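You operate a simulated robot arm through the tools that you are given. There is no shell and no other tool. Be economical: measure what you need, move in short steps, check, and stop when the job is done.

The job below is to be done with a simulated robot arm. You get a single attempt, and the scene is never put back.

TASK
Switch the winder switch off. Press the downdraft button three times. Take the small tin from the top of the short workbench and leave it on the middle of the long workbench. Take the teal cube and leave it on the long workbench by the air hose. Take the mould on the top of the short workbench and put it away on the shelf under the steel table. Fetch the card box from the top of the short workbench and set it on the middle of the long workbench. Put one of the glue cans from the low shelf of the grey bench on top of the grey foot form. Any order will do. Set down upright: glue can.

It is judged by the outcome, as a careful person would: the job done as asked, and still so three seconds after it is handed in. It fails if anything else is knocked over, pushed out of place, dropped, spilled or broken.

THE ROBOT
A 7-joint arm with a vacuum gripper on a trunk, on a base that drives. Base frame: it is fixed to the floor where the robot stands at the start and does not move with it; the origin is under the middle of the robot, x ahead of it, y to its left, z up; the surface under the hand at the start is at about z = 850. Readings come in mm, rad, newtons and seconds.
With the tool pointing down near the work surface it reaches from about 100 to 620 mm from the robot's upright axis, wherever it stands. Its first joint turns from -1.204 to 3.002 rad. Places, roughly: card box (7x10x4 cm) [-2100, 1000, 900]; downdraft button [800, 800, 900]; glue can [-1250, 3750, 250]; grey foot form [-3000, -250, 750]; long workbench by the air hose [-3000, 2500, 900]; middle of the long workbench [-3200, 1900, 900]; mould [-2250, 1250, 1000]; shelf under the steel table [-6100, 1000, 300]; small tin [-1750, 1750, 1000]; teal cube (5x5x5 cm) [-1900, 1700, 900]; winder switch [300, 0, 900]. Payload 1.06 kg.
Tool frame: the origin (TCP) lies in the middle of the cups' lips, and z points out of the cups. The gripper has 1 cup of 24 mm across, covering 24 by 24 mm (tool x, y); the bellows give 8 mm. With the vacuum on, a cup seals on a smooth face that it is pressed against (1 to 4 N); it does not hold porous or soft things. The pull reaches 23 N.
Orientation is that of the tool frame in the base frame, as a unit quaternion [w, x, y, z]. With the cups facing straight down, the tool's x points along the base's -x, its y along +y and its z along -z.

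THE INTERFACE
- The arm moves only by the tool apply_moves. Its argument "increments" is one flat list of numbers, 7 for each row, row after row: the shift along the tool's x, y, z in mm, then the turn, a rotation vector about the tool's x, y, z in rad, then the vacuum: 1 switches it on, 0 off. In form: [x, y, z, rx, ry, rz, suction, x, y, z, rx, ry, rz, suction, ...]. A call has 1 to 8 rows; each row shifts and turns the commanded pose from where the row before left it, along the tool's axes as they then stand. A row lasts 0.2 s, in which the tool goes at most 50 mm and 0.15 rad; a call with a longer step from one row to the next is refused whole, and so is a gripper value outside its range. A pose out of reach is approached as far as the arm can. The call stops where the force on the tool passes 40 N (or 10 N more than at its start, if that is more) or the arm is blocked; 0.2 s more then pass. The pull builds up within a second once a cup has sealed. Time passes only in rows, and 0.2 s behind the last, so rows that do not move give it time. The reply holds the time, the measured pose of the TCP, the force on the tool along the base axes and the pull of the vacuum, in the units named above and with some noise, with the torque about the TCP (base axes, N m) and any sound that the robot's microphone picked up.
- Cameras (640 x 400 px; columns grow to the right, rows downward): "scene" is now at [166.1, 2, 1252.9]; the picture's right is [0.02, -1.00, 0.00], its down [-0.44, -0.01, -0.90] and it looks along [0.90, 0.02, -0.44] (base axes); focal length 214 px, centre (320, 200). "wrist" rides on the gripper at [78, 19, -96] in the tool frame; the picture's right is [-0.24, 0.97, 0.00], its down [-0.71, -0.17, -0.68] and it looks along [-0.67, -0.16, 0.73] (tool axes); focal length 243 px, centre (320, 200). There is no depth. A picture from a camera that has moved, and an enlarged one, comes with that camera's place and axes in the base frame and with its lens.
- camera(camera): a new picture of that camera. It takes no simulated time.
- slide_trunk(by): slides the trunk up (or, below 0, down) by that many mm; the arm and the scene camera ride with it, the base frame stays. It gives what a move gives, with no picture.
- steer(legs): drives the robot by 1 to 6 legs, each [ahead, left, turn to the left] in mm, mm and rad, along the robot's own axes; the way and the turn of a leg run together, so that a leg with both is an arc; at most 1500 mm and 3.142 rad a leg. The arm and the cameras ride along, it lands a little off, and it stops where it bumps. It gives what a move gives.
- turn_head(pan, tilt): turns the head with the scene camera to pan (to the left, within 1.396 rad either way) and tilt (down, from -0.506 to 1.204), counted from straight ahead of the robot. It gives what a move gives.
- zoom(camera, box): a new picture of the part [left, top, right, bottom] of that camera's present view, enlarged. It takes no simulated time.
- sign_off(): hands the job in; it is judged then, once.

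Work in short steps. Places have to be worked out from the pictures, the camera data and where the tool is seen: move nearer, look again, correct. Check each grasp and each placing, and mend what went wrong. You have 186 turns and 148 pictures in all, those below and enlarged ones among them. Switch the vacuum off and draw the arm clear of the work before you hand the job in, unless the task says otherwise; then end with one line.

The tools are called after "Request:" as a command line: name --argument value ..., lists and objects as JSON in quotes. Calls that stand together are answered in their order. apply_moves: Moves the arm, as the interface text tells. Its arguments: {"type":"object","properties":{"increments":{"type":"array","items":{"type":"number"}}},"required":["increments"]} The other tools are called the same way: slide_trunk (by) slides the trunk up or down; steer (legs) drives the base; turn_head (pan, tilt) turns the head that bears the scene camera; camera (camera) takes a picture; zoom (camera, box) takes an enlarged picture of a part of a camera's view; sign_off () hands the job in.

At the start:

```text
time_s: 0.0
eef_pos: [330.7, 68.1, 1154.1]
tool_rot: [0.001, 0.0, 1.0, 0.0]
contact_force: [-1.4, 0.6, 0.2]
torque: [0.0, 0.0, 0.02]
pull: 0.1
trunk travel left (down, up): [-400.0, 92.0]
robot x, y, heading: [2.6, -0.7, -0.0]
head pan, tilt: [0.019, 0.459]
```

scene: 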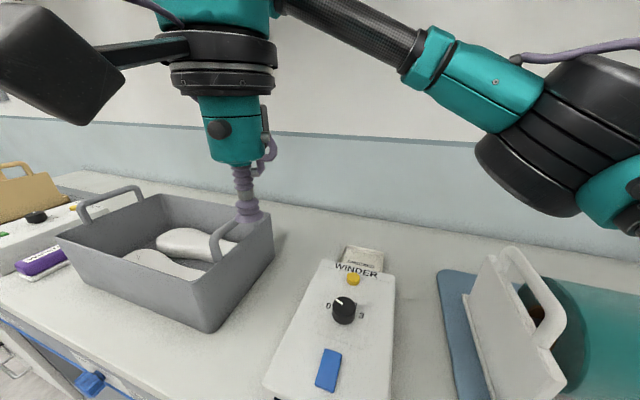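
wrist: 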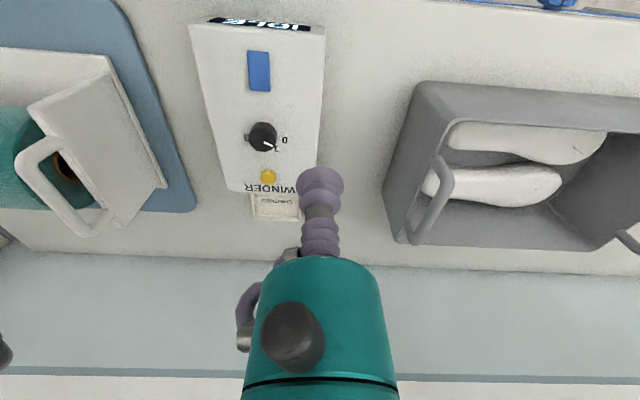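

The winder box shows a blue rocker, a knob and a lamp; I zoom in to read it.

Request:
zoom --camera "scene" --box '[260, 230, 420, 400]'

Request:
zoom --camera "wrist" --box '[180, 0, 340, 230]'

```text
2.35 times, centred on (340, 315) of scene
camera zoom: at [166.1, 2.0, 1252.9], right [0.02, -1.0, 0.0], down [-0.44, -0.01, -0.9], along [0.9, 0.02, -0.44], focal length 505 px, centre (273, -71)
```

zoom: 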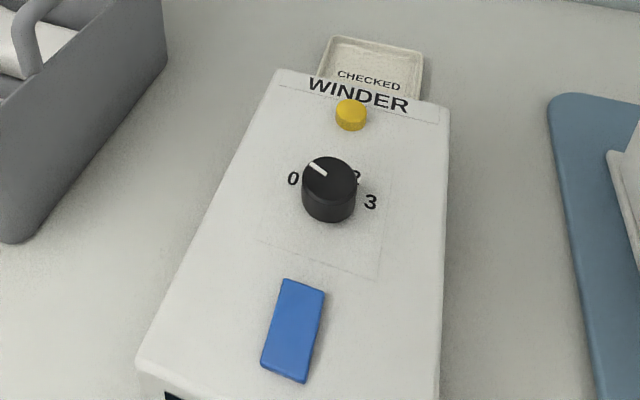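

```text
1.74 times, centred on (260, 115) of wrist
camera zoom: at [250.2, 88.1, 1249.9], right [0.24, 0.97, 0.0], down [0.71, -0.17, 0.69], along [0.67, -0.16, -0.73], focal length 422 px, centre (424, 348)
```

zoom: 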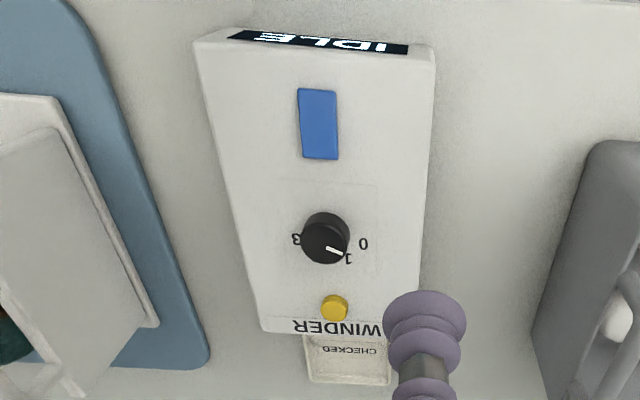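

The rocker is at roughly (335, -6, 900), matching the "winder switch" place. I move the tool above it for a close look.

Request:
apply_moves --increments '[0, -40, 20, 0, 0, 0, 0, 0, -34, 30, 0, 0, 0, 0, 0, 0, 45, 0, 0, 0, 0, 0, 0, 25, 0, 0, 0, 0]'

Request:
camera --camera "wrist"

Request:
camera --camera "scene"

```text
time_s: 1.0
eef_pos: [333.2, -6.6, 1033.0]
tool_rot: [0.002, -0.001, 1.0, 0.0]
contact_force: [0.1, 0.1, -0.1]
torque: [0.02, -0.01, 0.02]
pull: 0.1
trunk travel left (down, up): [-400.0, 92.0]
robot x, y, heading: [-0.6, -2.1, 0.004]
head pan, tilt: [0.019, 0.459]
```

```text
143 pictures are left
camera wrist: at [252.7, 13.1, 1128.6], right [0.24, 0.97, 0.0], down [0.71, -0.17, 0.69], along [0.67, -0.16, -0.73], focal length 243 px, centre (320, 200)
```

wrist: 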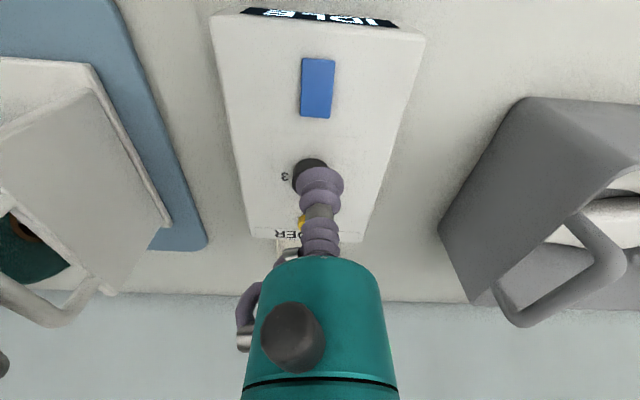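

```text
142 pictures are left
camera scene: at [166.2, 1.9, 1252.9], right [0.02, -1.0, 0.0], down [-0.44, -0.01, -0.9], along [0.9, 0.02, -0.44], focal length 214 px, centre (320, 200)
```

scene: 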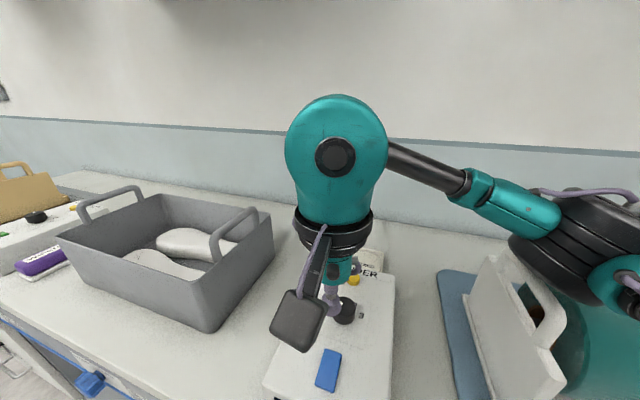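

I zoom in on the rocker to see which end is down.

Request:
zoom --camera "wrist" --box '[270, 0, 370, 130]'

Request:
zoom --camera "scene" --box '[290, 335, 370, 400]'

```text
3.08 times, centred on (320, 65) of wrist
camera zoom: at [252.7, 13.1, 1128.6], right [0.24, 0.97, 0.0], down [0.71, -0.17, 0.69], along [0.67, -0.16, -0.73], focal length 746 px, centre (320, 615)
```

zoom: 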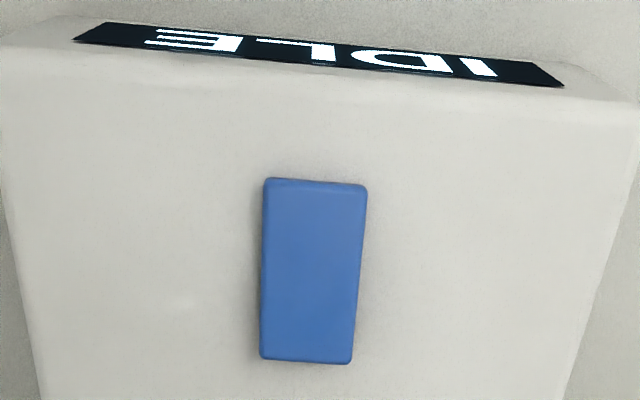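

```text
6.15 times, centred on (330, 368) of scene
camera zoom: at [166.2, 1.9, 1252.9], right [0.02, -1.0, 0.0], down [-0.44, -0.01, -0.9], along [0.9, 0.02, -0.44], focal length 1320 px, centre (258, -831)
```

zoom: 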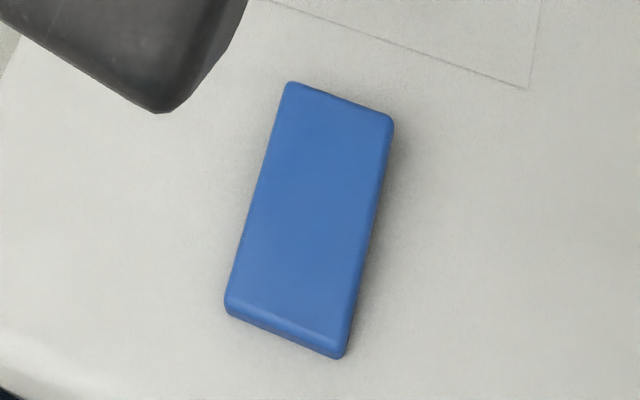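

The far/near tilt is ambiguous; I'll press the near end gently and watch for feedback. Approaching (308, 0), down to about z=950.

Request:
apply_moves --increments '[25, 6, 20, 0, 0, 0, 0, 0, 0, 40, 0, 0, 0, 0, 0, 0, 20, 0, 0, 0, 0]'

Request:
camera --camera "scene"

Request:
camera --camera "wrist"

```text
time_s: 2.0
eef_pos: [314.2, 9.7, 980.9]
tool_rot: [0.054, -0.004, 0.999, 0.0]
contact_force: [-0.2, -0.5, -0.3]
torque: [0.0, 0.0, -0.01]
pull: 0.0
trunk travel left (down, up): [-400.0, 92.0]
robot x, y, heading: [-1.0, -0.3, 0.005]
head pan, tilt: [0.019, 0.459]
stopped in row 3: the arm was blocked; the commanded pose is now the measured one
```

```text
139 pictures are left
camera scene: at [161.8, 10.6, 1252.5], right [0.02, -1.0, 0.01], down [-0.44, -0.02, -0.9], along [0.9, 0.02, -0.44], focal length 214 px, centre (320, 200)
```

scene: 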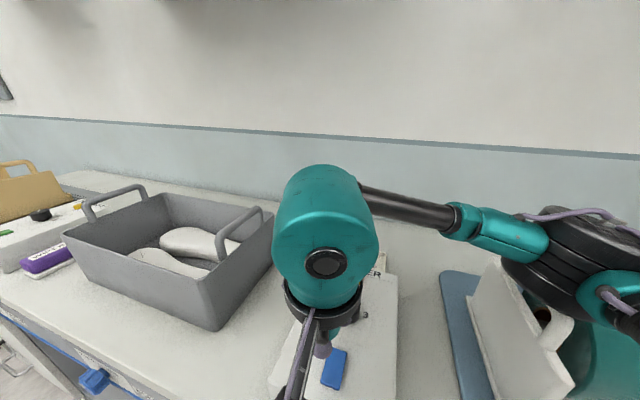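

```text
138 pictures are left
camera wrist: at [224.7, 29.3, 1067.6], right [0.23, 0.97, 0.02], down [0.63, -0.16, 0.76], along [0.74, -0.16, -0.65], focal length 243 px, centre (320, 200)
```

wrist: 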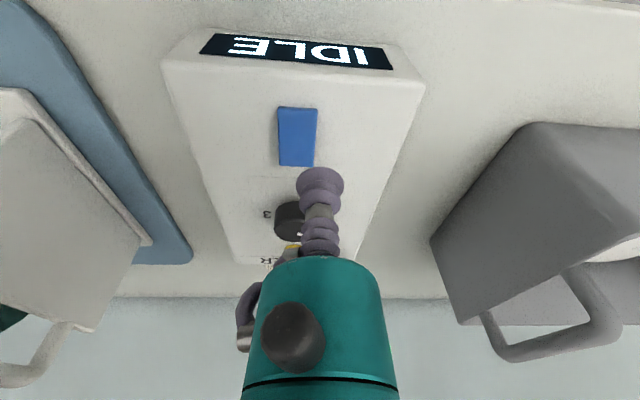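

The arm got blocked and the torso leaned, perhaps the elbow touching something at right. I back off upward and check.

Request:
apply_moves --increments '[0, 0, -30, 0, 0, 0, 0, 0, 0, -40, 0, 0, 0, 0]'

Request:
turn_head --pan -0.7 --tilt 0.6

Request:
camera --camera "scene"

```text
time_s: 2.6
eef_pos: [312.0, 2.1, 1044.4]
tool_rot: [0.042, -0.001, 0.999, 0.001]
contact_force: [-0.1, -0.1, 0.3]
torque: [0.03, 0.0, 0.01]
pull: 0.1
trunk travel left (down, up): [-400.0, 92.0]
robot x, y, heading: [2.3, 1.9, -0.001]
head pan, tilt: [0.019, 0.459]
```

```text
time_s: 3.7
eef_pos: [312.6, 2.7, 1043.3]
tool_rot: [0.045, -0.003, 0.999, 0.001]
contact_force: [0.3, 0.4, 0.2]
torque: [0.03, -0.03, -0.04]
pull: 0.1
trunk travel left (down, up): [-400.0, 92.0]
robot x, y, heading: [1.2, -1.8, 0.0]
head pan, tilt: [-0.7, 0.6]
```

```text
137 pictures are left
camera scene: at [143.0, -56.1, 1240.2], right [-0.64, -0.77, 0.0], down [-0.43, 0.36, -0.83], along [0.63, -0.53, -0.56], focal length 214 px, centre (320, 200)
```

scene: 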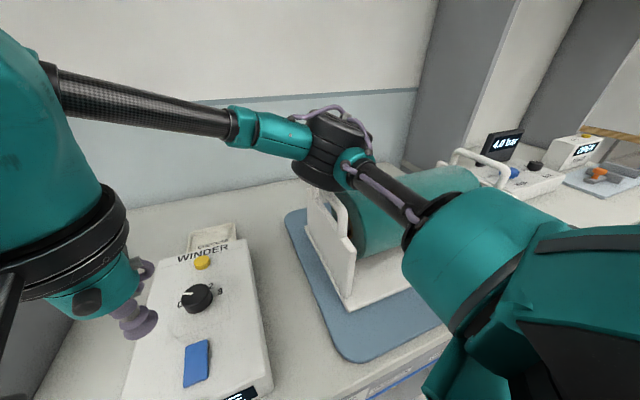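

The elbow sat low against the winder's roll frame; nothing appears displaced. I lift, straighten the tool and drive back 230 mm so the arm stretches out more.

Request:
apply_moves --increments '[0, 0, -40, 0, 0.09, 0, 0, 0, 0, -30, 0, 0, 0, 0]'

Request:
steer --legs '[[-230, 0, 0]]'

Request:
turn_head --pan -0.3 --tilt 0.5

Request:
camera --camera "scene"

```text
time_s: 4.3
eef_pos: [307.8, 2.3, 1115.1]
tool_rot: [0.0, -0.003, 1.0, 0.001]
contact_force: [1.0, 0.3, 0.0]
torque: [0.02, 0.02, 0.0]
pull: 0.0
trunk travel left (down, up): [-400.0, 92.0]
robot x, y, heading: [4.7, 3.1, -0.002]
head pan, tilt: [-0.7, 0.6]
```

```text
time_s: 6.0
eef_pos: [82.4, 2.5, 1113.9]
tool_rot: [-0.001, -0.004, 1.0, 0.0]
contact_force: [0.5, 0.1, 0.7]
torque: [-0.01, 0.0, -0.01]
pull: 0.0
trunk travel left (down, up): [-400.0, 92.0]
robot x, y, heading: [-230.2, 0.1, 0.001]
head pan, tilt: [-0.7, 0.6]
```

```text
time_s: 6.9
eef_pos: [82.8, 2.9, 1114.2]
tool_rot: [0.0, -0.004, 1.0, 0.0]
contact_force: [-0.3, 0.1, 0.2]
torque: [0.01, -0.02, 0.03]
pull: 0.1
trunk travel left (down, up): [-400.0, 92.0]
robot x, y, heading: [-228.7, 0.7, 0.006]
head pan, tilt: [-0.3, 0.499]
```

```text
136 pictures are left
camera scene: at [-63.8, -26.4, 1249.2], right [-0.29, -0.96, 0.0], down [-0.46, 0.14, -0.88], along [0.84, -0.26, -0.48], focal length 214 px, centre (320, 200)
```

scene: 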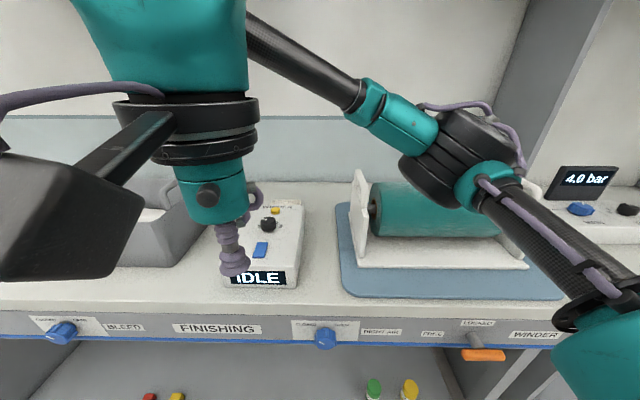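

I zoom in on the labels along the front rail to make sure which control is the winder switch.

Request:
zoom --camera "scene" --box '[280, 300, 600, 400]'

Request:
zoom --camera "scene" --box '[215, 190, 315, 295]'

```text
2.00 times, centred on (440, 350) of scene
camera zoom: at [-63.8, -26.4, 1249.2], right [-0.29, -0.96, 0.0], down [-0.46, 0.14, -0.88], along [0.84, -0.26, -0.48], focal length 429 px, centre (80, -100)
```

zoom: 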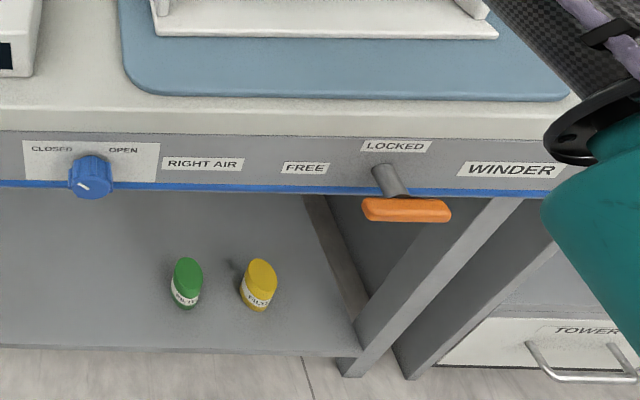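

```text
3.81 times, centred on (265, 242) of scene
camera zoom: at [-63.8, -26.4, 1249.2], right [-0.29, -0.96, 0.0], down [-0.46, 0.14, -0.88], along [0.84, -0.26, -0.48], focal length 817 px, centre (530, 38)
```

zoom: 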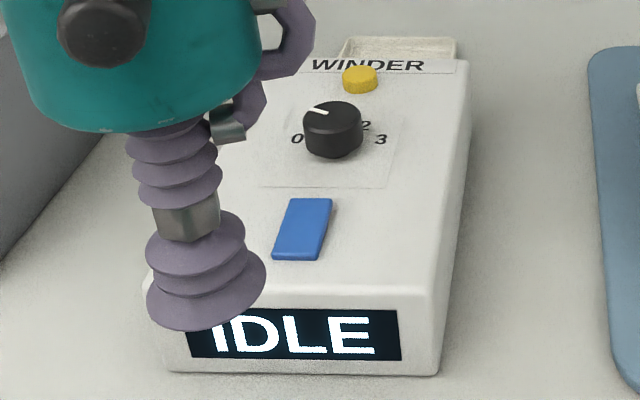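

The rail has other controls, so the rocker on the WINDER box is the switch. I extend the arm above its near end (x≈308, y≈0).

Request:
apply_moves --increments '[-46, -1, 0, 0, 0, 0, 0, -46, -1, 0, 0, 0, 0, 0, -46, 0, 10, 0, 0, 0, 0, -46, 0, 20, 0, 0, 0, 0, -42, 0, 40, 0, 0, 0, 0, 0, 0, 45, 0, 0, 0, 0, 0, 0, 30, 0, 0, 0, 0]'

Request:
camera --camera "wrist"

Request:
camera --camera "scene"

```text
refused: row 4 steps farther than a row can; nothing moved
```

```text
133 pictures are left
camera wrist: at [2.4, 21.8, 1210.3], right [0.23, 0.97, 0.0], down [0.71, -0.17, 0.68], along [0.67, -0.15, -0.73], focal length 243 px, centre (320, 200)
```

wrist: 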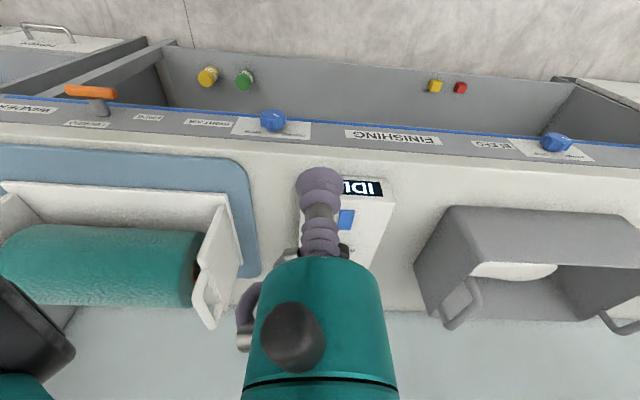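

```text
132 pictures are left
camera scene: at [-63.8, -26.4, 1249.2], right [-0.29, -0.96, 0.0], down [-0.46, 0.14, -0.88], along [0.84, -0.26, -0.48], focal length 214 px, centre (320, 200)
```

scene: 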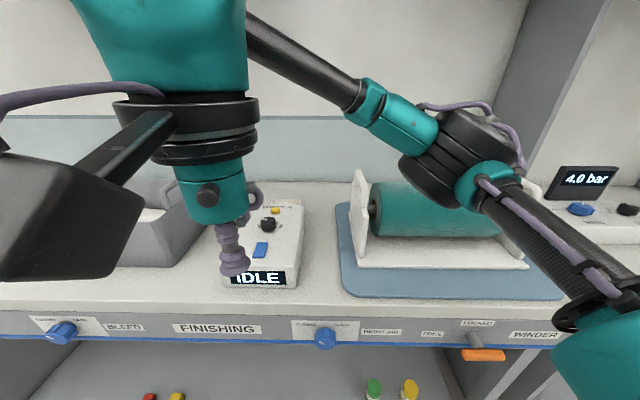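

One row was too long; I resend with smaller steps, staying high first.

Request:
apply_moves --increments '[-46, -1, 0, 0, 0, 0, 0, -46, -1, 0, 0, 0, 0, 0, -46, 0, 0, 0, 0, 0, 0, -46, 0, 10, 0, 0, 0, 0, -42, 0, 20, 0, 0, 0, 0, 0, 0, 45, 0, 0, 0, 0, 0, 0, 45, 0, 0, 0, 0]'

Request:
camera --camera "wrist"

Request:
camera --camera "scene"

```text
time_s: 8.5
eef_pos: [307.5, 2.1, 990.6]
tool_rot: [-0.001, -0.005, 1.0, 0.001]
contact_force: [0.6, -0.6, -0.3]
torque: [0.03, 0.01, 0.0]
pull: 0.0
trunk travel left (down, up): [-400.0, 92.0]
robot x, y, heading: [-227.4, -2.7, 0.01]
head pan, tilt: [-0.3, 0.499]
```

```text
131 pictures are left
camera wrist: at [227.8, 20.6, 1086.7], right [0.23, 0.97, 0.0], down [0.71, -0.17, 0.68], along [0.67, -0.15, -0.73], focal length 243 px, centre (320, 200)
```

wrist: 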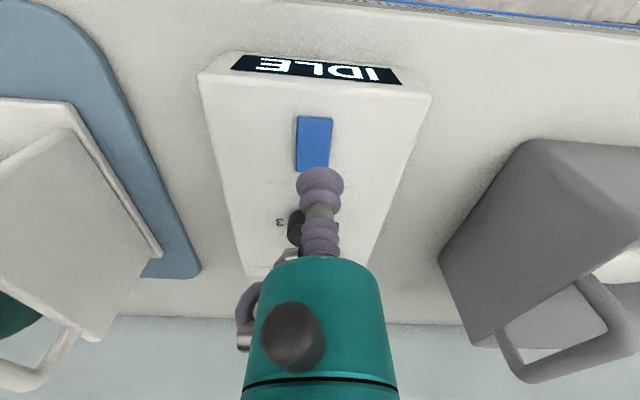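

```text
130 pictures are left
camera scene: at [-63.5, -26.4, 1249.2], right [-0.29, -0.96, 0.0], down [-0.46, 0.14, -0.88], along [0.84, -0.26, -0.48], focal length 214 px, centre (320, 200)
```

scene: 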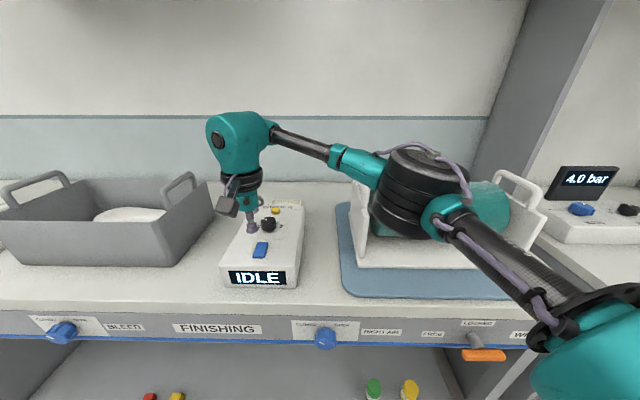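

The tool is over the rocker's near end, but the elbow is just above the roll. I raise the trunk 80 mm to gain elbow clearance, then come down.

Request:
slide_trunk --by 85

Request:
apply_moves --increments '[0, 0, 45, 0, 0, 0, 0, 0, 0, 45, 0, 0, 0, 0, 0, 0, 35, 0, 0, 0, 0]'

Request:
camera --camera "scene"

```text
time_s: 9.7
eef_pos: [307.9, 2.7, 1077.6]
tool_rot: [-0.002, -0.004, 1.0, 0.001]
contact_force: [0.9, 0.3, 0.2]
torque: [0.01, 0.0, -0.04]
pull: 0.1
trunk travel left (down, up): [-485.0, 7.0]
robot x, y, heading: [-224.7, 1.4, 0.004]
head pan, tilt: [-0.3, 0.499]
```

```text
time_s: 10.5
eef_pos: [308.1, 1.7, 952.6]
tool_rot: [-0.001, -0.004, 1.0, 0.001]
contact_force: [0.4, 0.3, -0.1]
torque: [0.01, -0.03, 0.01]
pull: 0.0
trunk travel left (down, up): [-485.0, 7.0]
robot x, y, heading: [-225.4, -3.4, 0.007]
head pan, tilt: [-0.3, 0.499]
```

```text
129 pictures are left
camera scene: at [-128.3, -26.7, 1345.6], right [-0.29, -0.96, 0.0], down [-0.46, 0.14, -0.88], along [0.84, -0.26, -0.48], focal length 214 px, centre (320, 200)
```

scene: 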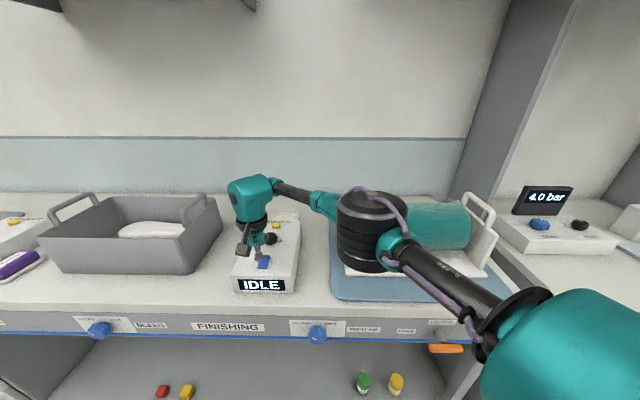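

I descend gently onto the near end of the rocker in small steps.

Request:
apply_moves --increments '[0, 0, 10, 0, 0, 0, 0, 0, 0, 8, 0, 0, 0, 0, 0, 0, 6, 0, 0, 0, 0]'

Request:
zoom --camera "scene" --box '[215, 200, 315, 300]'

```text
time_s: 11.3
eef_pos: [306.6, 4.4, 931.4]
tool_rot: [-0.001, -0.005, 1.0, 0.001]
contact_force: [0.5, 0.4, 1.0]
torque: [-0.01, 0.0, 0.05]
pull: 0.0
trunk travel left (down, up): [-485.0, 7.0]
robot x, y, heading: [-226.4, -0.1, 0.004]
head pan, tilt: [-0.3, 0.499]
```

```text
4.00 times, centred on (265, 250) of scene
camera zoom: at [-128.5, -26.7, 1345.6], right [-0.29, -0.96, 0.0], down [-0.46, 0.14, -0.88], along [0.84, -0.26, -0.48], focal length 858 px, centre (540, 0)
```

zoom: 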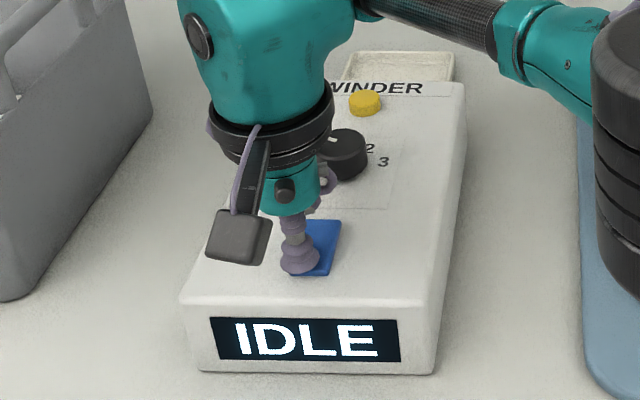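

Just above contact (1 N). I shift 4 mm toward the rocker's centre line and press further.

Request:
apply_moves --increments '[0, -3, 5, 0, 0, 0, 0, 0, 0, 5, 0, 0, 0, 0]'

```text
time_s: 11.9
eef_pos: [308.1, 0.5, 919.9]
tool_rot: [-0.001, -0.004, 1.0, 0.002]
contact_force: [-2.3, 0.9, 4.4]
torque: [-0.06, -0.05, -0.01]
pull: 0.0
trunk travel left (down, up): [-485.0, 7.0]
robot x, y, heading: [-224.9, -3.9, 0.01]
head pan, tilt: [-0.3, 0.499]
```

Contact at 4.4 N; I press a bit more and look for a click or display change.

Request:
apply_moves --increments '[0, 0, 4, 0, 0, 0, 0, 0, 0, 4, 0, 0, 0, 0]'

Request:
zoom --camera "scene" --box '[215, 200, 315, 300]'

```text
time_s: 12.5
eef_pos: [306.3, 0.8, 916.9]
tool_rot: [0.003, -0.004, 1.0, 0.002]
contact_force: [-6.5, -2.1, 27.0]
torque: [0.07, -0.21, -0.05]
pull: 0.1
trunk travel left (down, up): [-485.0, 7.0]
robot x, y, heading: [-224.2, 0.4, 0.009]
head pan, tilt: [-0.3, 0.499]
```

```text
4.00 times, centred on (265, 250) of scene
camera zoom: at [-132.0, -27.0, 1346.3], right [-0.29, -0.96, 0.0], down [-0.46, 0.14, -0.88], along [0.84, -0.26, -0.48], focal length 858 px, centre (540, 0)
```

zoom: 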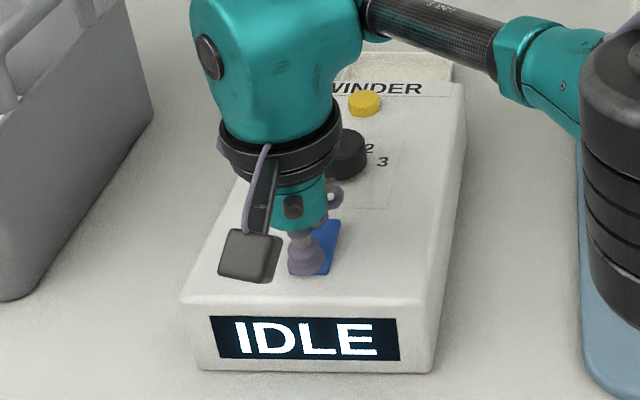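

27 N and nothing moved: the near end is already down. I release, and press the far end (x≈338, y≈-11).

Request:
apply_moves --increments '[0, 0, -20, 0, 0, 0, 0, -32, -12, 0, 0, 0, 0, 0, 0, 0, 6, 0, 0, 0, 0, 0, 0, 5, 0, 0, 0, 0]'

Request:
zoom --camera "scene" --box '[215, 200, 315, 300]'

```text
time_s: 13.5
eef_pos: [328.6, -9.0, 920.7]
tool_rot: [0.0, -0.004, 1.0, 0.002]
contact_force: [2.4, 0.1, 5.6]
torque: [0.02, 0.08, 0.01]
pull: 0.1
out of reach, approached as far as the arm can: row 2
trunk travel left (down, up): [-485.0, 7.0]
robot x, y, heading: [-223.4, 1.8, 0.009]
head pan, tilt: [-0.3, 0.499]
```

```text
4.00 times, centred on (265, 250) of scene
camera zoom: at [-128.6, -26.8, 1345.7], right [-0.29, -0.96, 0.0], down [-0.46, 0.14, -0.88], along [0.84, -0.26, -0.48], focal length 858 px, centre (540, 0)
```

zoom: 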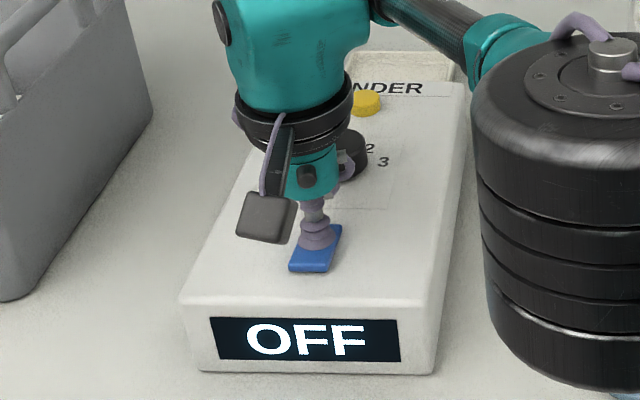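

The display reads OFF. I lift straight up and pull the arm back, then look toward the downdraft button at (800, 800).

Request:
apply_moves --increments '[0, 0, -20, 0, 0, 0, 0, 0, 0, -45, 0, 0, 0, 0, 20, 0, -45, 0, 0, 0, 0, 40, 0, -30, 0, 0, 0, 0, 48, 0, 0, 0, 0, 0, 0, 48, 0, 0, 0, 0, 0, 0]'

Request:
turn_head --pan 0.5 --tilt 0.5

Request:
camera --camera "scene"

```text
time_s: 14.9
eef_pos: [171.0, -12.7, 1061.1]
tool_rot: [0.0, -0.003, 1.0, 0.0]
contact_force: [0.1, 0.3, -0.1]
torque: [-0.02, 0.01, 0.0]
pull: 0.0
trunk travel left (down, up): [-485.0, 7.0]
robot x, y, heading: [-225.0, 2.2, 0.007]
head pan, tilt: [-0.3, 0.499]
```

```text
time_s: 16.0
eef_pos: [171.8, -11.3, 1060.1]
tool_rot: [0.0, -0.005, 1.0, 0.001]
contact_force: [0.1, 0.4, 0.0]
torque: [-0.02, 0.0, -0.02]
pull: 0.1
trunk travel left (down, up): [-485.0, 7.0]
robot x, y, heading: [-222.2, -2.3, 0.007]
head pan, tilt: [0.499, 0.499]
```

```text
125 pictures are left
camera scene: at [-135.9, 43.6, 1345.6], right [0.48, -0.88, 0.0], down [-0.42, -0.23, -0.88], along [0.77, 0.42, -0.48], focal length 214 px, centre (320, 200)
```

scene: 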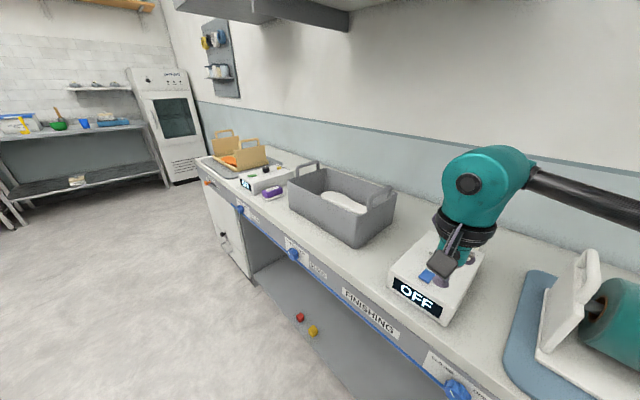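

The device on the bench left of the tray is probably the downdraft panel; I zoom in.

Request:
zoom --camera "scene" --box '[190, 120, 330, 220]'

```text
4.00 times, centred on (260, 170) of scene
camera zoom: at [-135.9, 43.6, 1345.6], right [0.48, -0.88, 0.0], down [-0.42, -0.23, -0.88], along [0.77, 0.42, -0.48], focal length 858 px, centre (560, 320)
```

zoom: 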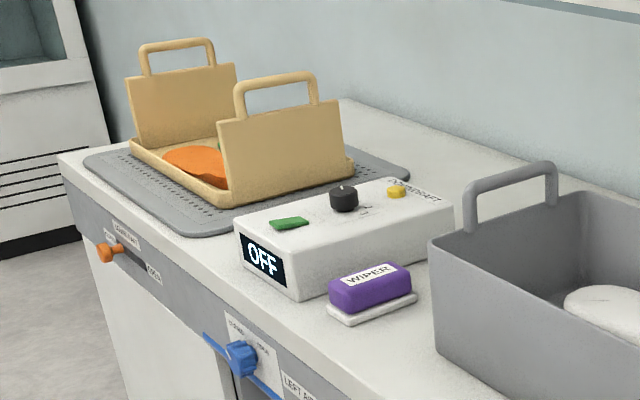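

The yellow button next to the DOWNDRAFT label is at about (765, 797), matching the given place; the bench runs rotated by about -0.28 rad. I raise the tool, then drive to face it, standing slightly left of it.

Request:
apply_moves --increments '[20, 0, -45, 0, 0, 0, 0, 20, 0, -45, 0, 0, 0, 0, 20, 0, -45, 0, 0, 0, 0, 0, 0, -45, 0, 0, 0, 0]'

Request:
steer --legs '[[0, 0, -0.28], [0, 1190, 0], [200, 0, 0]]'

Request:
turn_head --pan -0.1 --tilt 0.6

Request:
camera --camera "scene"

```text
time_s: 17.0
eef_pos: [111.4, -11.1, 1243.7]
tool_rot: [-0.001, -0.004, 1.0, 0.0]
contact_force: [0.4, -0.1, 0.1]
torque: [-0.01, 0.0, -0.02]
pull: 0.1
trunk travel left (down, up): [-485.0, 7.0]
robot x, y, heading: [-226.6, 3.3, 0.01]
head pan, tilt: [0.499, 0.499]
```

```text
time_s: 29.7
eef_pos: [609.8, 974.6, 1242.2]
tool_rot: [-0.001, 0.133, 0.991, 0.001]
contact_force: [-0.3, 0.7, 0.5]
torque: [-0.01, 0.03, -0.01]
pull: 0.1
trunk travel left (down, up): [-485.0, 7.0]
robot x, y, heading: [284.8, 1077.5, -0.266]
head pan, tilt: [0.499, 0.499]
```

```text
time_s: 30.7
eef_pos: [608.2, 974.8, 1242.6]
tool_rot: [-0.001, 0.132, 0.991, 0.001]
contact_force: [0.5, -0.6, 0.5]
torque: [-0.01, -0.02, 0.0]
pull: 0.2
trunk travel left (down, up): [-485.0, 7.0]
robot x, y, heading: [286.0, 1074.8, -0.266]
head pan, tilt: [-0.099, 0.6]
```

```text
123 pictures are left
camera scene: at [376.9, 1043.1, 1336.5], right [-0.36, -0.93, 0.0], down [-0.53, 0.2, -0.83], along [0.77, -0.3, -0.56], focal length 214 px, centre (320, 200)
```

scene: 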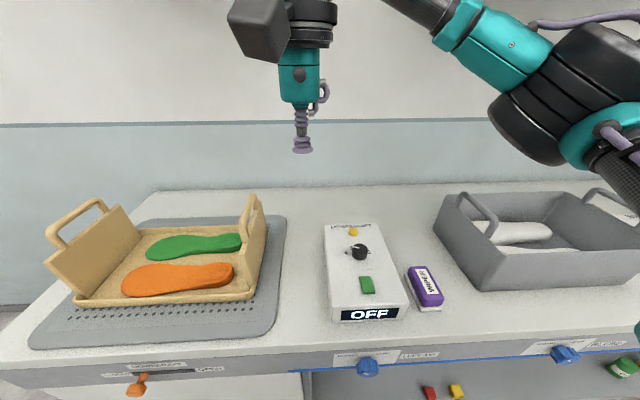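

The button is at about (757, 792, 925). I move the tool above it to z≈1000.

Request:
apply_moves --increments '[-38, -27, 0, 0, 0, 0, 0, -38, -27, 0, 0, 0, 0, 0, -38, -27, 0, 0, 0, 0, 0, -38, -27, 10, 0, 0, 0, 0, -38, -27, 10, 0, 0, 0, 0, 0, 0, 48, 0, 0, 0, 0, 0, 0, 48, 0, 0, 0, 0, 0, 0, 48, 0, 0, 0, 0]'

Request:
camera --camera "wrist"

Request:
camera --camera "scene"

```text
time_s: 32.5
eef_pos: [757.3, 793.4, 1077.9]
tool_rot: [-0.001, 0.133, 0.991, 0.002]
contact_force: [1.5, -0.2, 0.1]
torque: [-0.01, 0.02, 0.0]
pull: 0.0
trunk travel left (down, up): [-485.0, 7.0]
robot x, y, heading: [289.2, 1076.9, -0.265]
head pan, tilt: [-0.099, 0.6]
```

```text
122 pictures are left
camera wrist: at [684.7, 832.8, 1174.7], right [0.48, 0.88, 0.0], down [0.64, -0.35, 0.68], along [0.6, -0.33, -0.73], focal length 243 px, centre (320, 200)
```

wrist: 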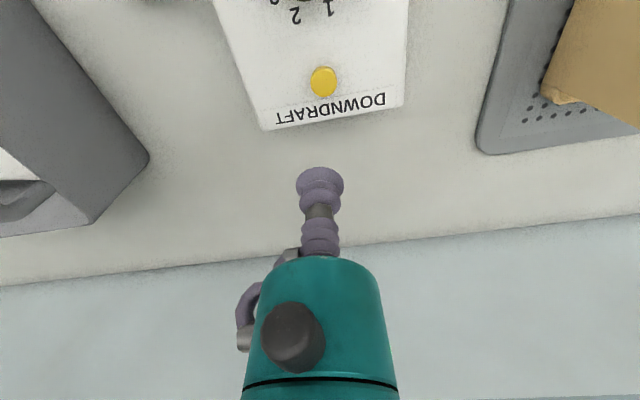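

```text
121 pictures are left
camera scene: at [377.1, 1042.7, 1336.5], right [-0.36, -0.93, 0.0], down [-0.53, 0.2, -0.82], along [0.77, -0.3, -0.57], focal length 214 px, centre (320, 200)
```

scene: 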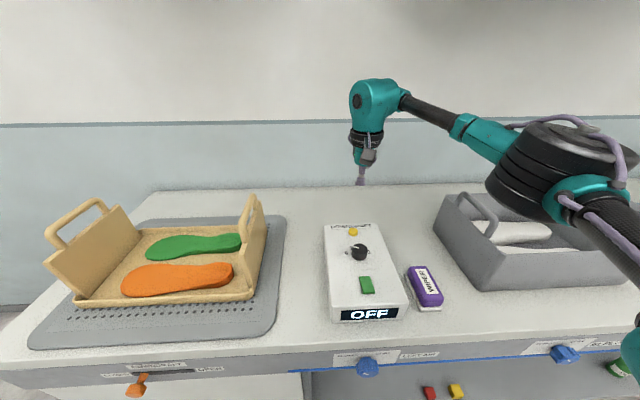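

Wrist view puts the button at about (754, 797); the elbow is high and in front of the tray. I go down in steps to just above it.

Request:
apply_moves --increments '[4, 3, 40, 0, 0, 0, 0, 0, 0, 45, 0, 0, 0, 0, 0, 0, 40, 0, 0, 0, 0]'

Request:
camera --camera "scene"

Request:
camera --camera "wrist"

```text
time_s: 33.3
eef_pos: [756.9, 799.5, 954.1]
tool_rot: [0.0, 0.132, 0.991, 0.0]
contact_force: [0.6, 0.0, -0.1]
torque: [0.03, -0.01, -0.01]
pull: 0.1
trunk travel left (down, up): [-485.0, 7.0]
robot x, y, heading: [279.0, 1079.7, -0.266]
head pan, tilt: [-0.099, 0.6]
```

```text
120 pictures are left
camera scene: at [377.1, 1042.9, 1336.5], right [-0.36, -0.93, 0.0], down [-0.53, 0.2, -0.82], along [0.77, -0.3, -0.57], focal length 214 px, centre (320, 200)
```

scene: 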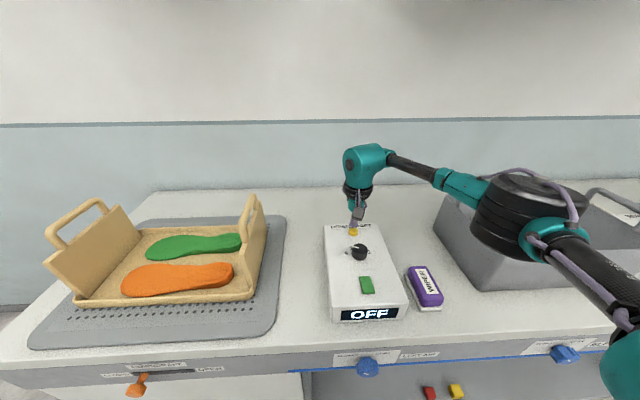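

```text
119 pictures are left
camera wrist: at [683.7, 839.1, 1049.6], right [0.48, 0.88, 0.0], down [0.64, -0.35, 0.68], along [0.6, -0.33, -0.73], focal length 243 px, centre (320, 200)
```

wrist: 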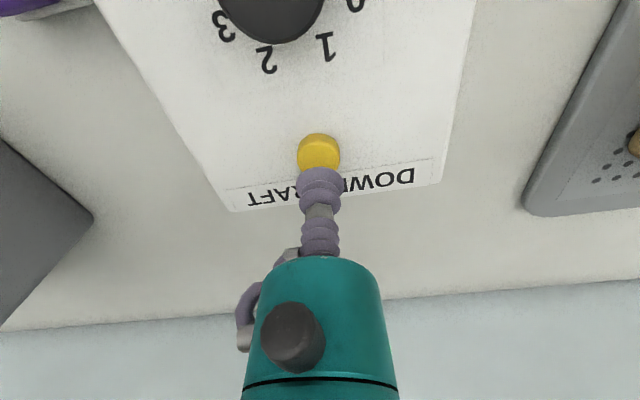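

Target refined to (751, 800). I shift 6 mm and descend until contact.

Request:
apply_moves --increments '[6, 0, 10, 0, 0, 0, 0, 0, 0, 5, 0, 0, 0, 0, 0, 0, 3, 0, 0, 0, 0]'

Request:
zoom --camera "scene" --box '[310, 190, 420, 330]'

```text
time_s: 34.1
eef_pos: [748.4, 800.9, 934.8]
tool_rot: [0.0, 0.131, 0.991, 0.001]
contact_force: [-0.5, 0.6, 0.4]
torque: [-0.01, -0.01, -0.01]
pull: 0.1
trunk travel left (down, up): [-485.0, 7.0]
robot x, y, heading: [284.9, 1079.8, -0.268]
head pan, tilt: [-0.099, 0.6]
```

```text
2.86 times, centred on (365, 260) of scene
camera zoom: at [376.9, 1043.0, 1336.5], right [-0.36, -0.93, 0.0], down [-0.53, 0.2, -0.83], along [0.77, -0.3, -0.56], focal length 613 px, centre (191, 29)
```

zoom: 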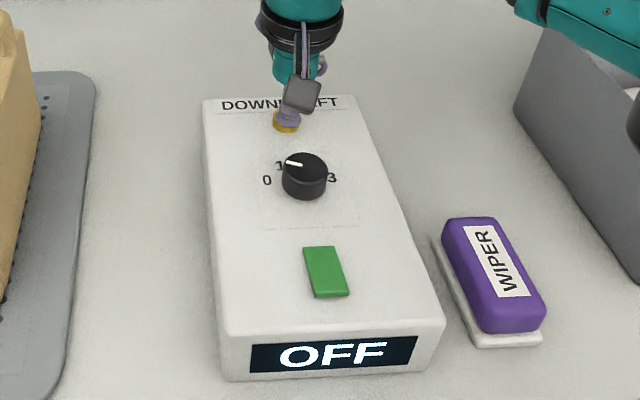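

The cup is centred on the button, close to touching. I press down in small increments until a clear reaction.

Request:
apply_moves --increments '[0, 0, 4, 0, 0, 0, 0, 0, 0, 3, 0, 0, 0, 0]'

```text
time_s: 34.7
eef_pos: [747.7, 801.2, 928.6]
tool_rot: [-0.001, 0.133, 0.991, 0.002]
contact_force: [-0.7, 1.2, 0.3]
torque: [0.0, 0.0, 0.01]
pull: 0.2
trunk travel left (down, up): [-485.0, 7.0]
robot x, y, heading: [283.2, 1078.7, -0.266]
head pan, tilt: [-0.099, 0.6]
```

Not yet in contact; a little further.

Request:
apply_moves --increments '[0, 0, 3, 0, 0, 0, 0, 0, 0, 3, 0, 0, 0, 0]'

```text
time_s: 35.3
eef_pos: [747.8, 802.9, 922.4]
tool_rot: [0.0, 0.132, 0.991, 0.001]
contact_force: [-1.1, -0.1, 2.3]
torque: [0.01, 0.0, 0.02]
pull: 0.0
trunk travel left (down, up): [-485.0, 7.0]
robot x, y, heading: [285.7, 1076.7, -0.265]
head pan, tilt: [-0.099, 0.6]
heard: click
```

A click: press one. I release fully and press again.

Request:
apply_moves --increments '[0, 0, -8, 0, 0, 0, 0, 0, 0, -4, 0, 0, 0, 0, 0, 0, 0, 0, 0, 0, 0]'

Request:
apply_moves --increments '[0, 0, 7, 0, 0, 0, 0, 0, 0, 3, 0, 0, 0, 0, 0, 0, 2, 0, 0, 0, 0]'

```text
time_s: 36.1
eef_pos: [745.7, 802.7, 933.4]
tool_rot: [0.0, 0.133, 0.991, 0.001]
contact_force: [0.1, 0.1, 0.4]
torque: [0.02, 0.03, 0.01]
pull: 0.1
trunk travel left (down, up): [-485.0, 7.0]
robot x, y, heading: [285.6, 1078.5, -0.268]
head pan, tilt: [-0.099, 0.6]
```

```text
time_s: 36.9
eef_pos: [745.8, 801.1, 921.7]
tool_rot: [0.0, 0.132, 0.991, 0.001]
contact_force: [-0.5, 0.1, 3.3]
torque: [0.0, -0.01, 0.01]
pull: 0.0
trunk travel left (down, up): [-485.0, 7.0]
robot x, y, heading: [286.5, 1077.5, -0.268]
head pan, tilt: [-0.099, 0.6]
heard: click
```

Second click. Third press the same way.

Request:
apply_moves --increments '[0, 0, -8, 0, 0, 0, 0, 0, 0, -4, 0, 0, 0, 0, 0, 0, 0, 0, 0, 0, 0]'

Request:
apply_moves --increments '[0, 0, 7, 0, 0, 0, 0, 0, 0, 3, 0, 0, 0, 0, 0, 0, 2, 0, 0, 0, 0]'

```text
time_s: 37.7
eef_pos: [746.3, 801.9, 933.6]
tool_rot: [-0.001, 0.133, 0.991, 0.0]
contact_force: [0.1, 0.4, 0.2]
torque: [-0.01, -0.02, 0.03]
pull: 0.1
trunk travel left (down, up): [-485.0, 7.0]
robot x, y, heading: [288.1, 1078.4, -0.266]
head pan, tilt: [-0.099, 0.6]
```

```text
time_s: 38.5
eef_pos: [746.2, 801.7, 923.5]
tool_rot: [0.0, 0.132, 0.991, 0.001]
contact_force: [-0.5, 0.1, 2.6]
torque: [0.0, -0.03, 0.02]
pull: 0.1
trunk travel left (down, up): [-485.0, 7.0]
robot x, y, heading: [287.0, 1075.7, -0.265]
head pan, tilt: [-0.099, 0.6]
heard: click
```

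Three clicks heard. I lift away and fold the arm back over the robot.

Request:
apply_moves --increments '[0, 0, -40, 0, 0, 0, 0, 0, 0, -48, 0, 0, 0, 0, 0, 0, -48, 0, 0, 0, 0, 20, 5, -42, 0, 0, 0, 0, 45, 12, 0, 0, 0, 0, 0, 45, 12, 0, 0, 0, 0, 0, 45, 12, 0, 0, 0, 0, 0, 45, 12, 0, 0, 0, 0, 0]'

Request:
camera --camera "scene"

Request:
steer --legs '[[-300, 0, 0], [0, 0, 1.7], [0, 0, 1.7]]'

Request:
turn_head --pan 0.0 --tilt 0.3

Request:
camera --camera "scene"

```text
time_s: 40.3
eef_pos: [567.9, 902.9, 1097.9]
tool_rot: [-0.001, 0.132, 0.991, 0.0]
contact_force: [-0.1, 0.2, -0.2]
torque: [0.01, -0.01, 0.02]
pull: 0.1
trunk travel left (down, up): [-485.0, 7.0]
robot x, y, heading: [287.5, 1075.7, -0.266]
head pan, tilt: [-0.099, 0.6]
```

```text
117 pictures are left
camera scene: at [376.6, 1043.2, 1336.5], right [-0.36, -0.93, 0.0], down [-0.53, 0.2, -0.83], along [0.77, -0.3, -0.56], focal length 214 px, centre (320, 200)
```

scene: 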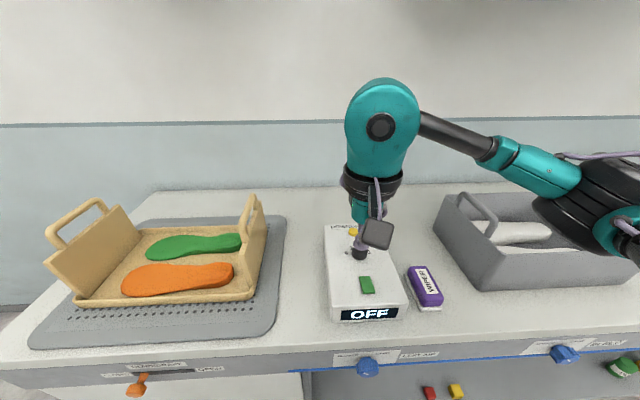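

```text
time_s: 50.6
eef_pos: [-330.4, 1261.3, 1097.9]
tool_rot: [0.001, 1.0, -0.015, 0.002]
contact_force: [0.0, 0.1, 0.3]
torque: [0.01, 0.0, 0.01]
pull: 0.2
trunk travel left (down, up): [-485.0, 7.0]
robot x, y, heading: [-13.0, 1161.5, 3.109]
head pan, tilt: [-0.099, 0.6]
```

```text
time_s: 51.4
eef_pos: [-330.1, 1263.5, 1096.2]
tool_rot: [0.001, 1.0, -0.015, 0.001]
contact_force: [-0.7, -1.2, 0.7]
torque: [0.01, -0.02, 0.01]
pull: 0.0
trunk travel left (down, up): [-485.0, 7.0]
robot x, y, heading: [-7.5, 1156.4, 3.11]
head pan, tilt: [0.0, 0.3]
```

```text
116 pictures are left
camera scene: at [-114.9, 1162.5, 1363.9], right [0.03, 1.0, 0.0], down [0.3, -0.01, -0.96], along [-0.95, 0.03, -0.3], focal length 214 px, centre (320, 200)
```

scene: 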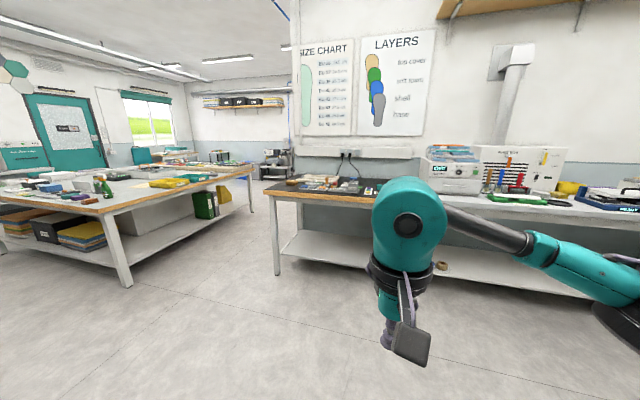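

I'm turned around now; zooming at the bench ahead to identify the items.

Request:
zoom --camera "scene" --box '[240, 130, 440, 255]'

Request:
zoom --camera "scene" --box '[0, 120, 280, 290]'

Request:
zoom --camera "scene" --box '[420, 130, 640, 300]'

```text
3.20 times, centred on (340, 192) of scene
camera zoom: at [-114.9, 1162.5, 1363.9], right [0.03, 1.0, 0.0], down [0.3, -0.01, -0.96], along [-0.95, 0.03, -0.3], focal length 686 px, centre (256, 224)
```

zoom: 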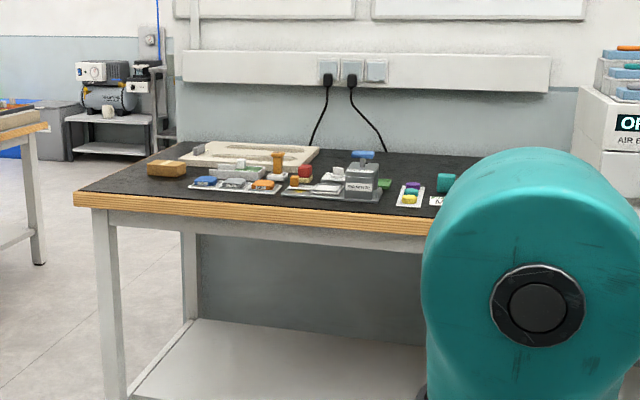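

```text
2.29 times, centred on (140, 205) of scene
camera zoom: at [-114.9, 1162.5, 1363.9], right [0.03, 1.0, 0.0], down [0.3, -0.01, -0.96], along [-0.95, 0.03, -0.3], focal length 490 px, centre (731, 189)
```

zoom: 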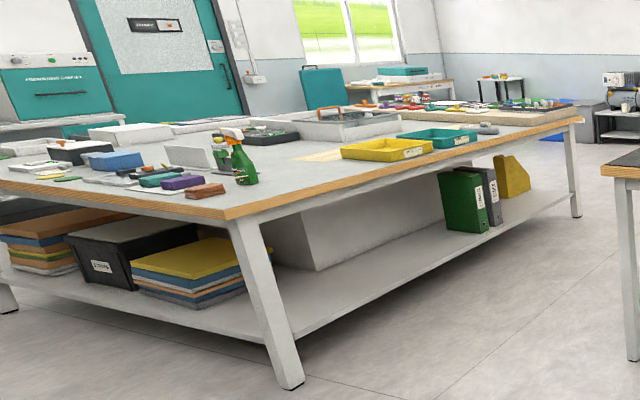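

```text
2.35 times, centred on (530, 215) of scene
camera zoom: at [-114.9, 1162.5, 1363.9], right [0.03, 1.0, 0.0], down [0.3, -0.01, -0.96], along [-0.95, 0.03, -0.3], focal length 505 px, centre (-174, 165)
```

zoom: 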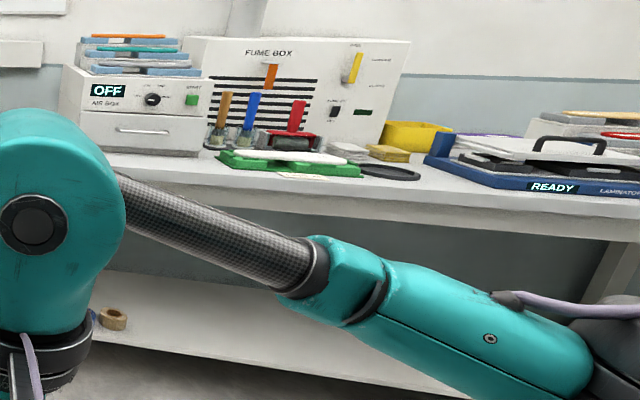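

The black-topped table ahead is the short workbench (card box at its left end, teal cube at its right); everything is rotated about 0.28 rad. I drive closer facing it squarely.

Request:
steer --legs '[[0, 0, -0.25], [1150, 350, 0]]'

Request:
turn_head --pan 0.15 --tilt 0.45

Request:
camera --camera "scene"

```text
time_s: 58.4
eef_pos: [-1502.9, 1325.8, 1095.5]
tool_rot: [0.002, 0.99, -0.142, 0.001]
contact_force: [-0.2, -0.4, 0.6]
torque: [0.06, -0.01, 0.01]
pull: 0.0
trunk travel left (down, up): [-485.0, 7.0]
robot x, y, heading: [-1222.5, 1142.8, 2.854]
head pan, tilt: [0.0, 0.3]
```

```text
time_s: 59.1
eef_pos: [-1501.9, 1325.6, 1097.2]
tool_rot: [0.001, 0.99, -0.142, 0.001]
contact_force: [-0.3, -0.7, 0.7]
torque: [0.01, 0.01, -0.07]
pull: 0.1
trunk travel left (down, up): [-485.0, 7.0]
robot x, y, heading: [-1221.1, 1144.1, 2.853]
head pan, tilt: [0.15, 0.45]
```

```text
112 pictures are left
camera scene: at [-1321.6, 1159.6, 1350.1], right [0.14, 0.99, 0.0], down [0.43, -0.06, -0.9], along [-0.89, 0.12, -0.43], focal length 214 px, centre (320, 200)
```

scene: 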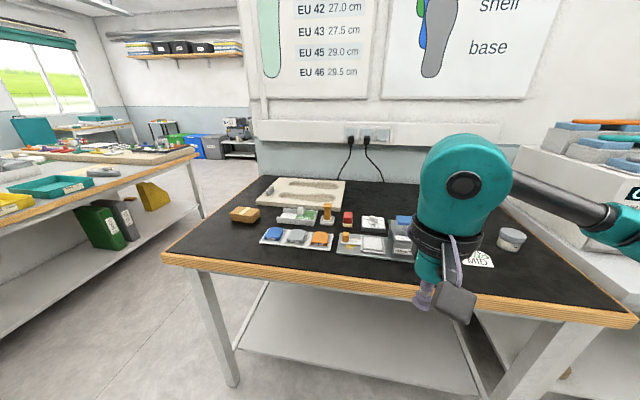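

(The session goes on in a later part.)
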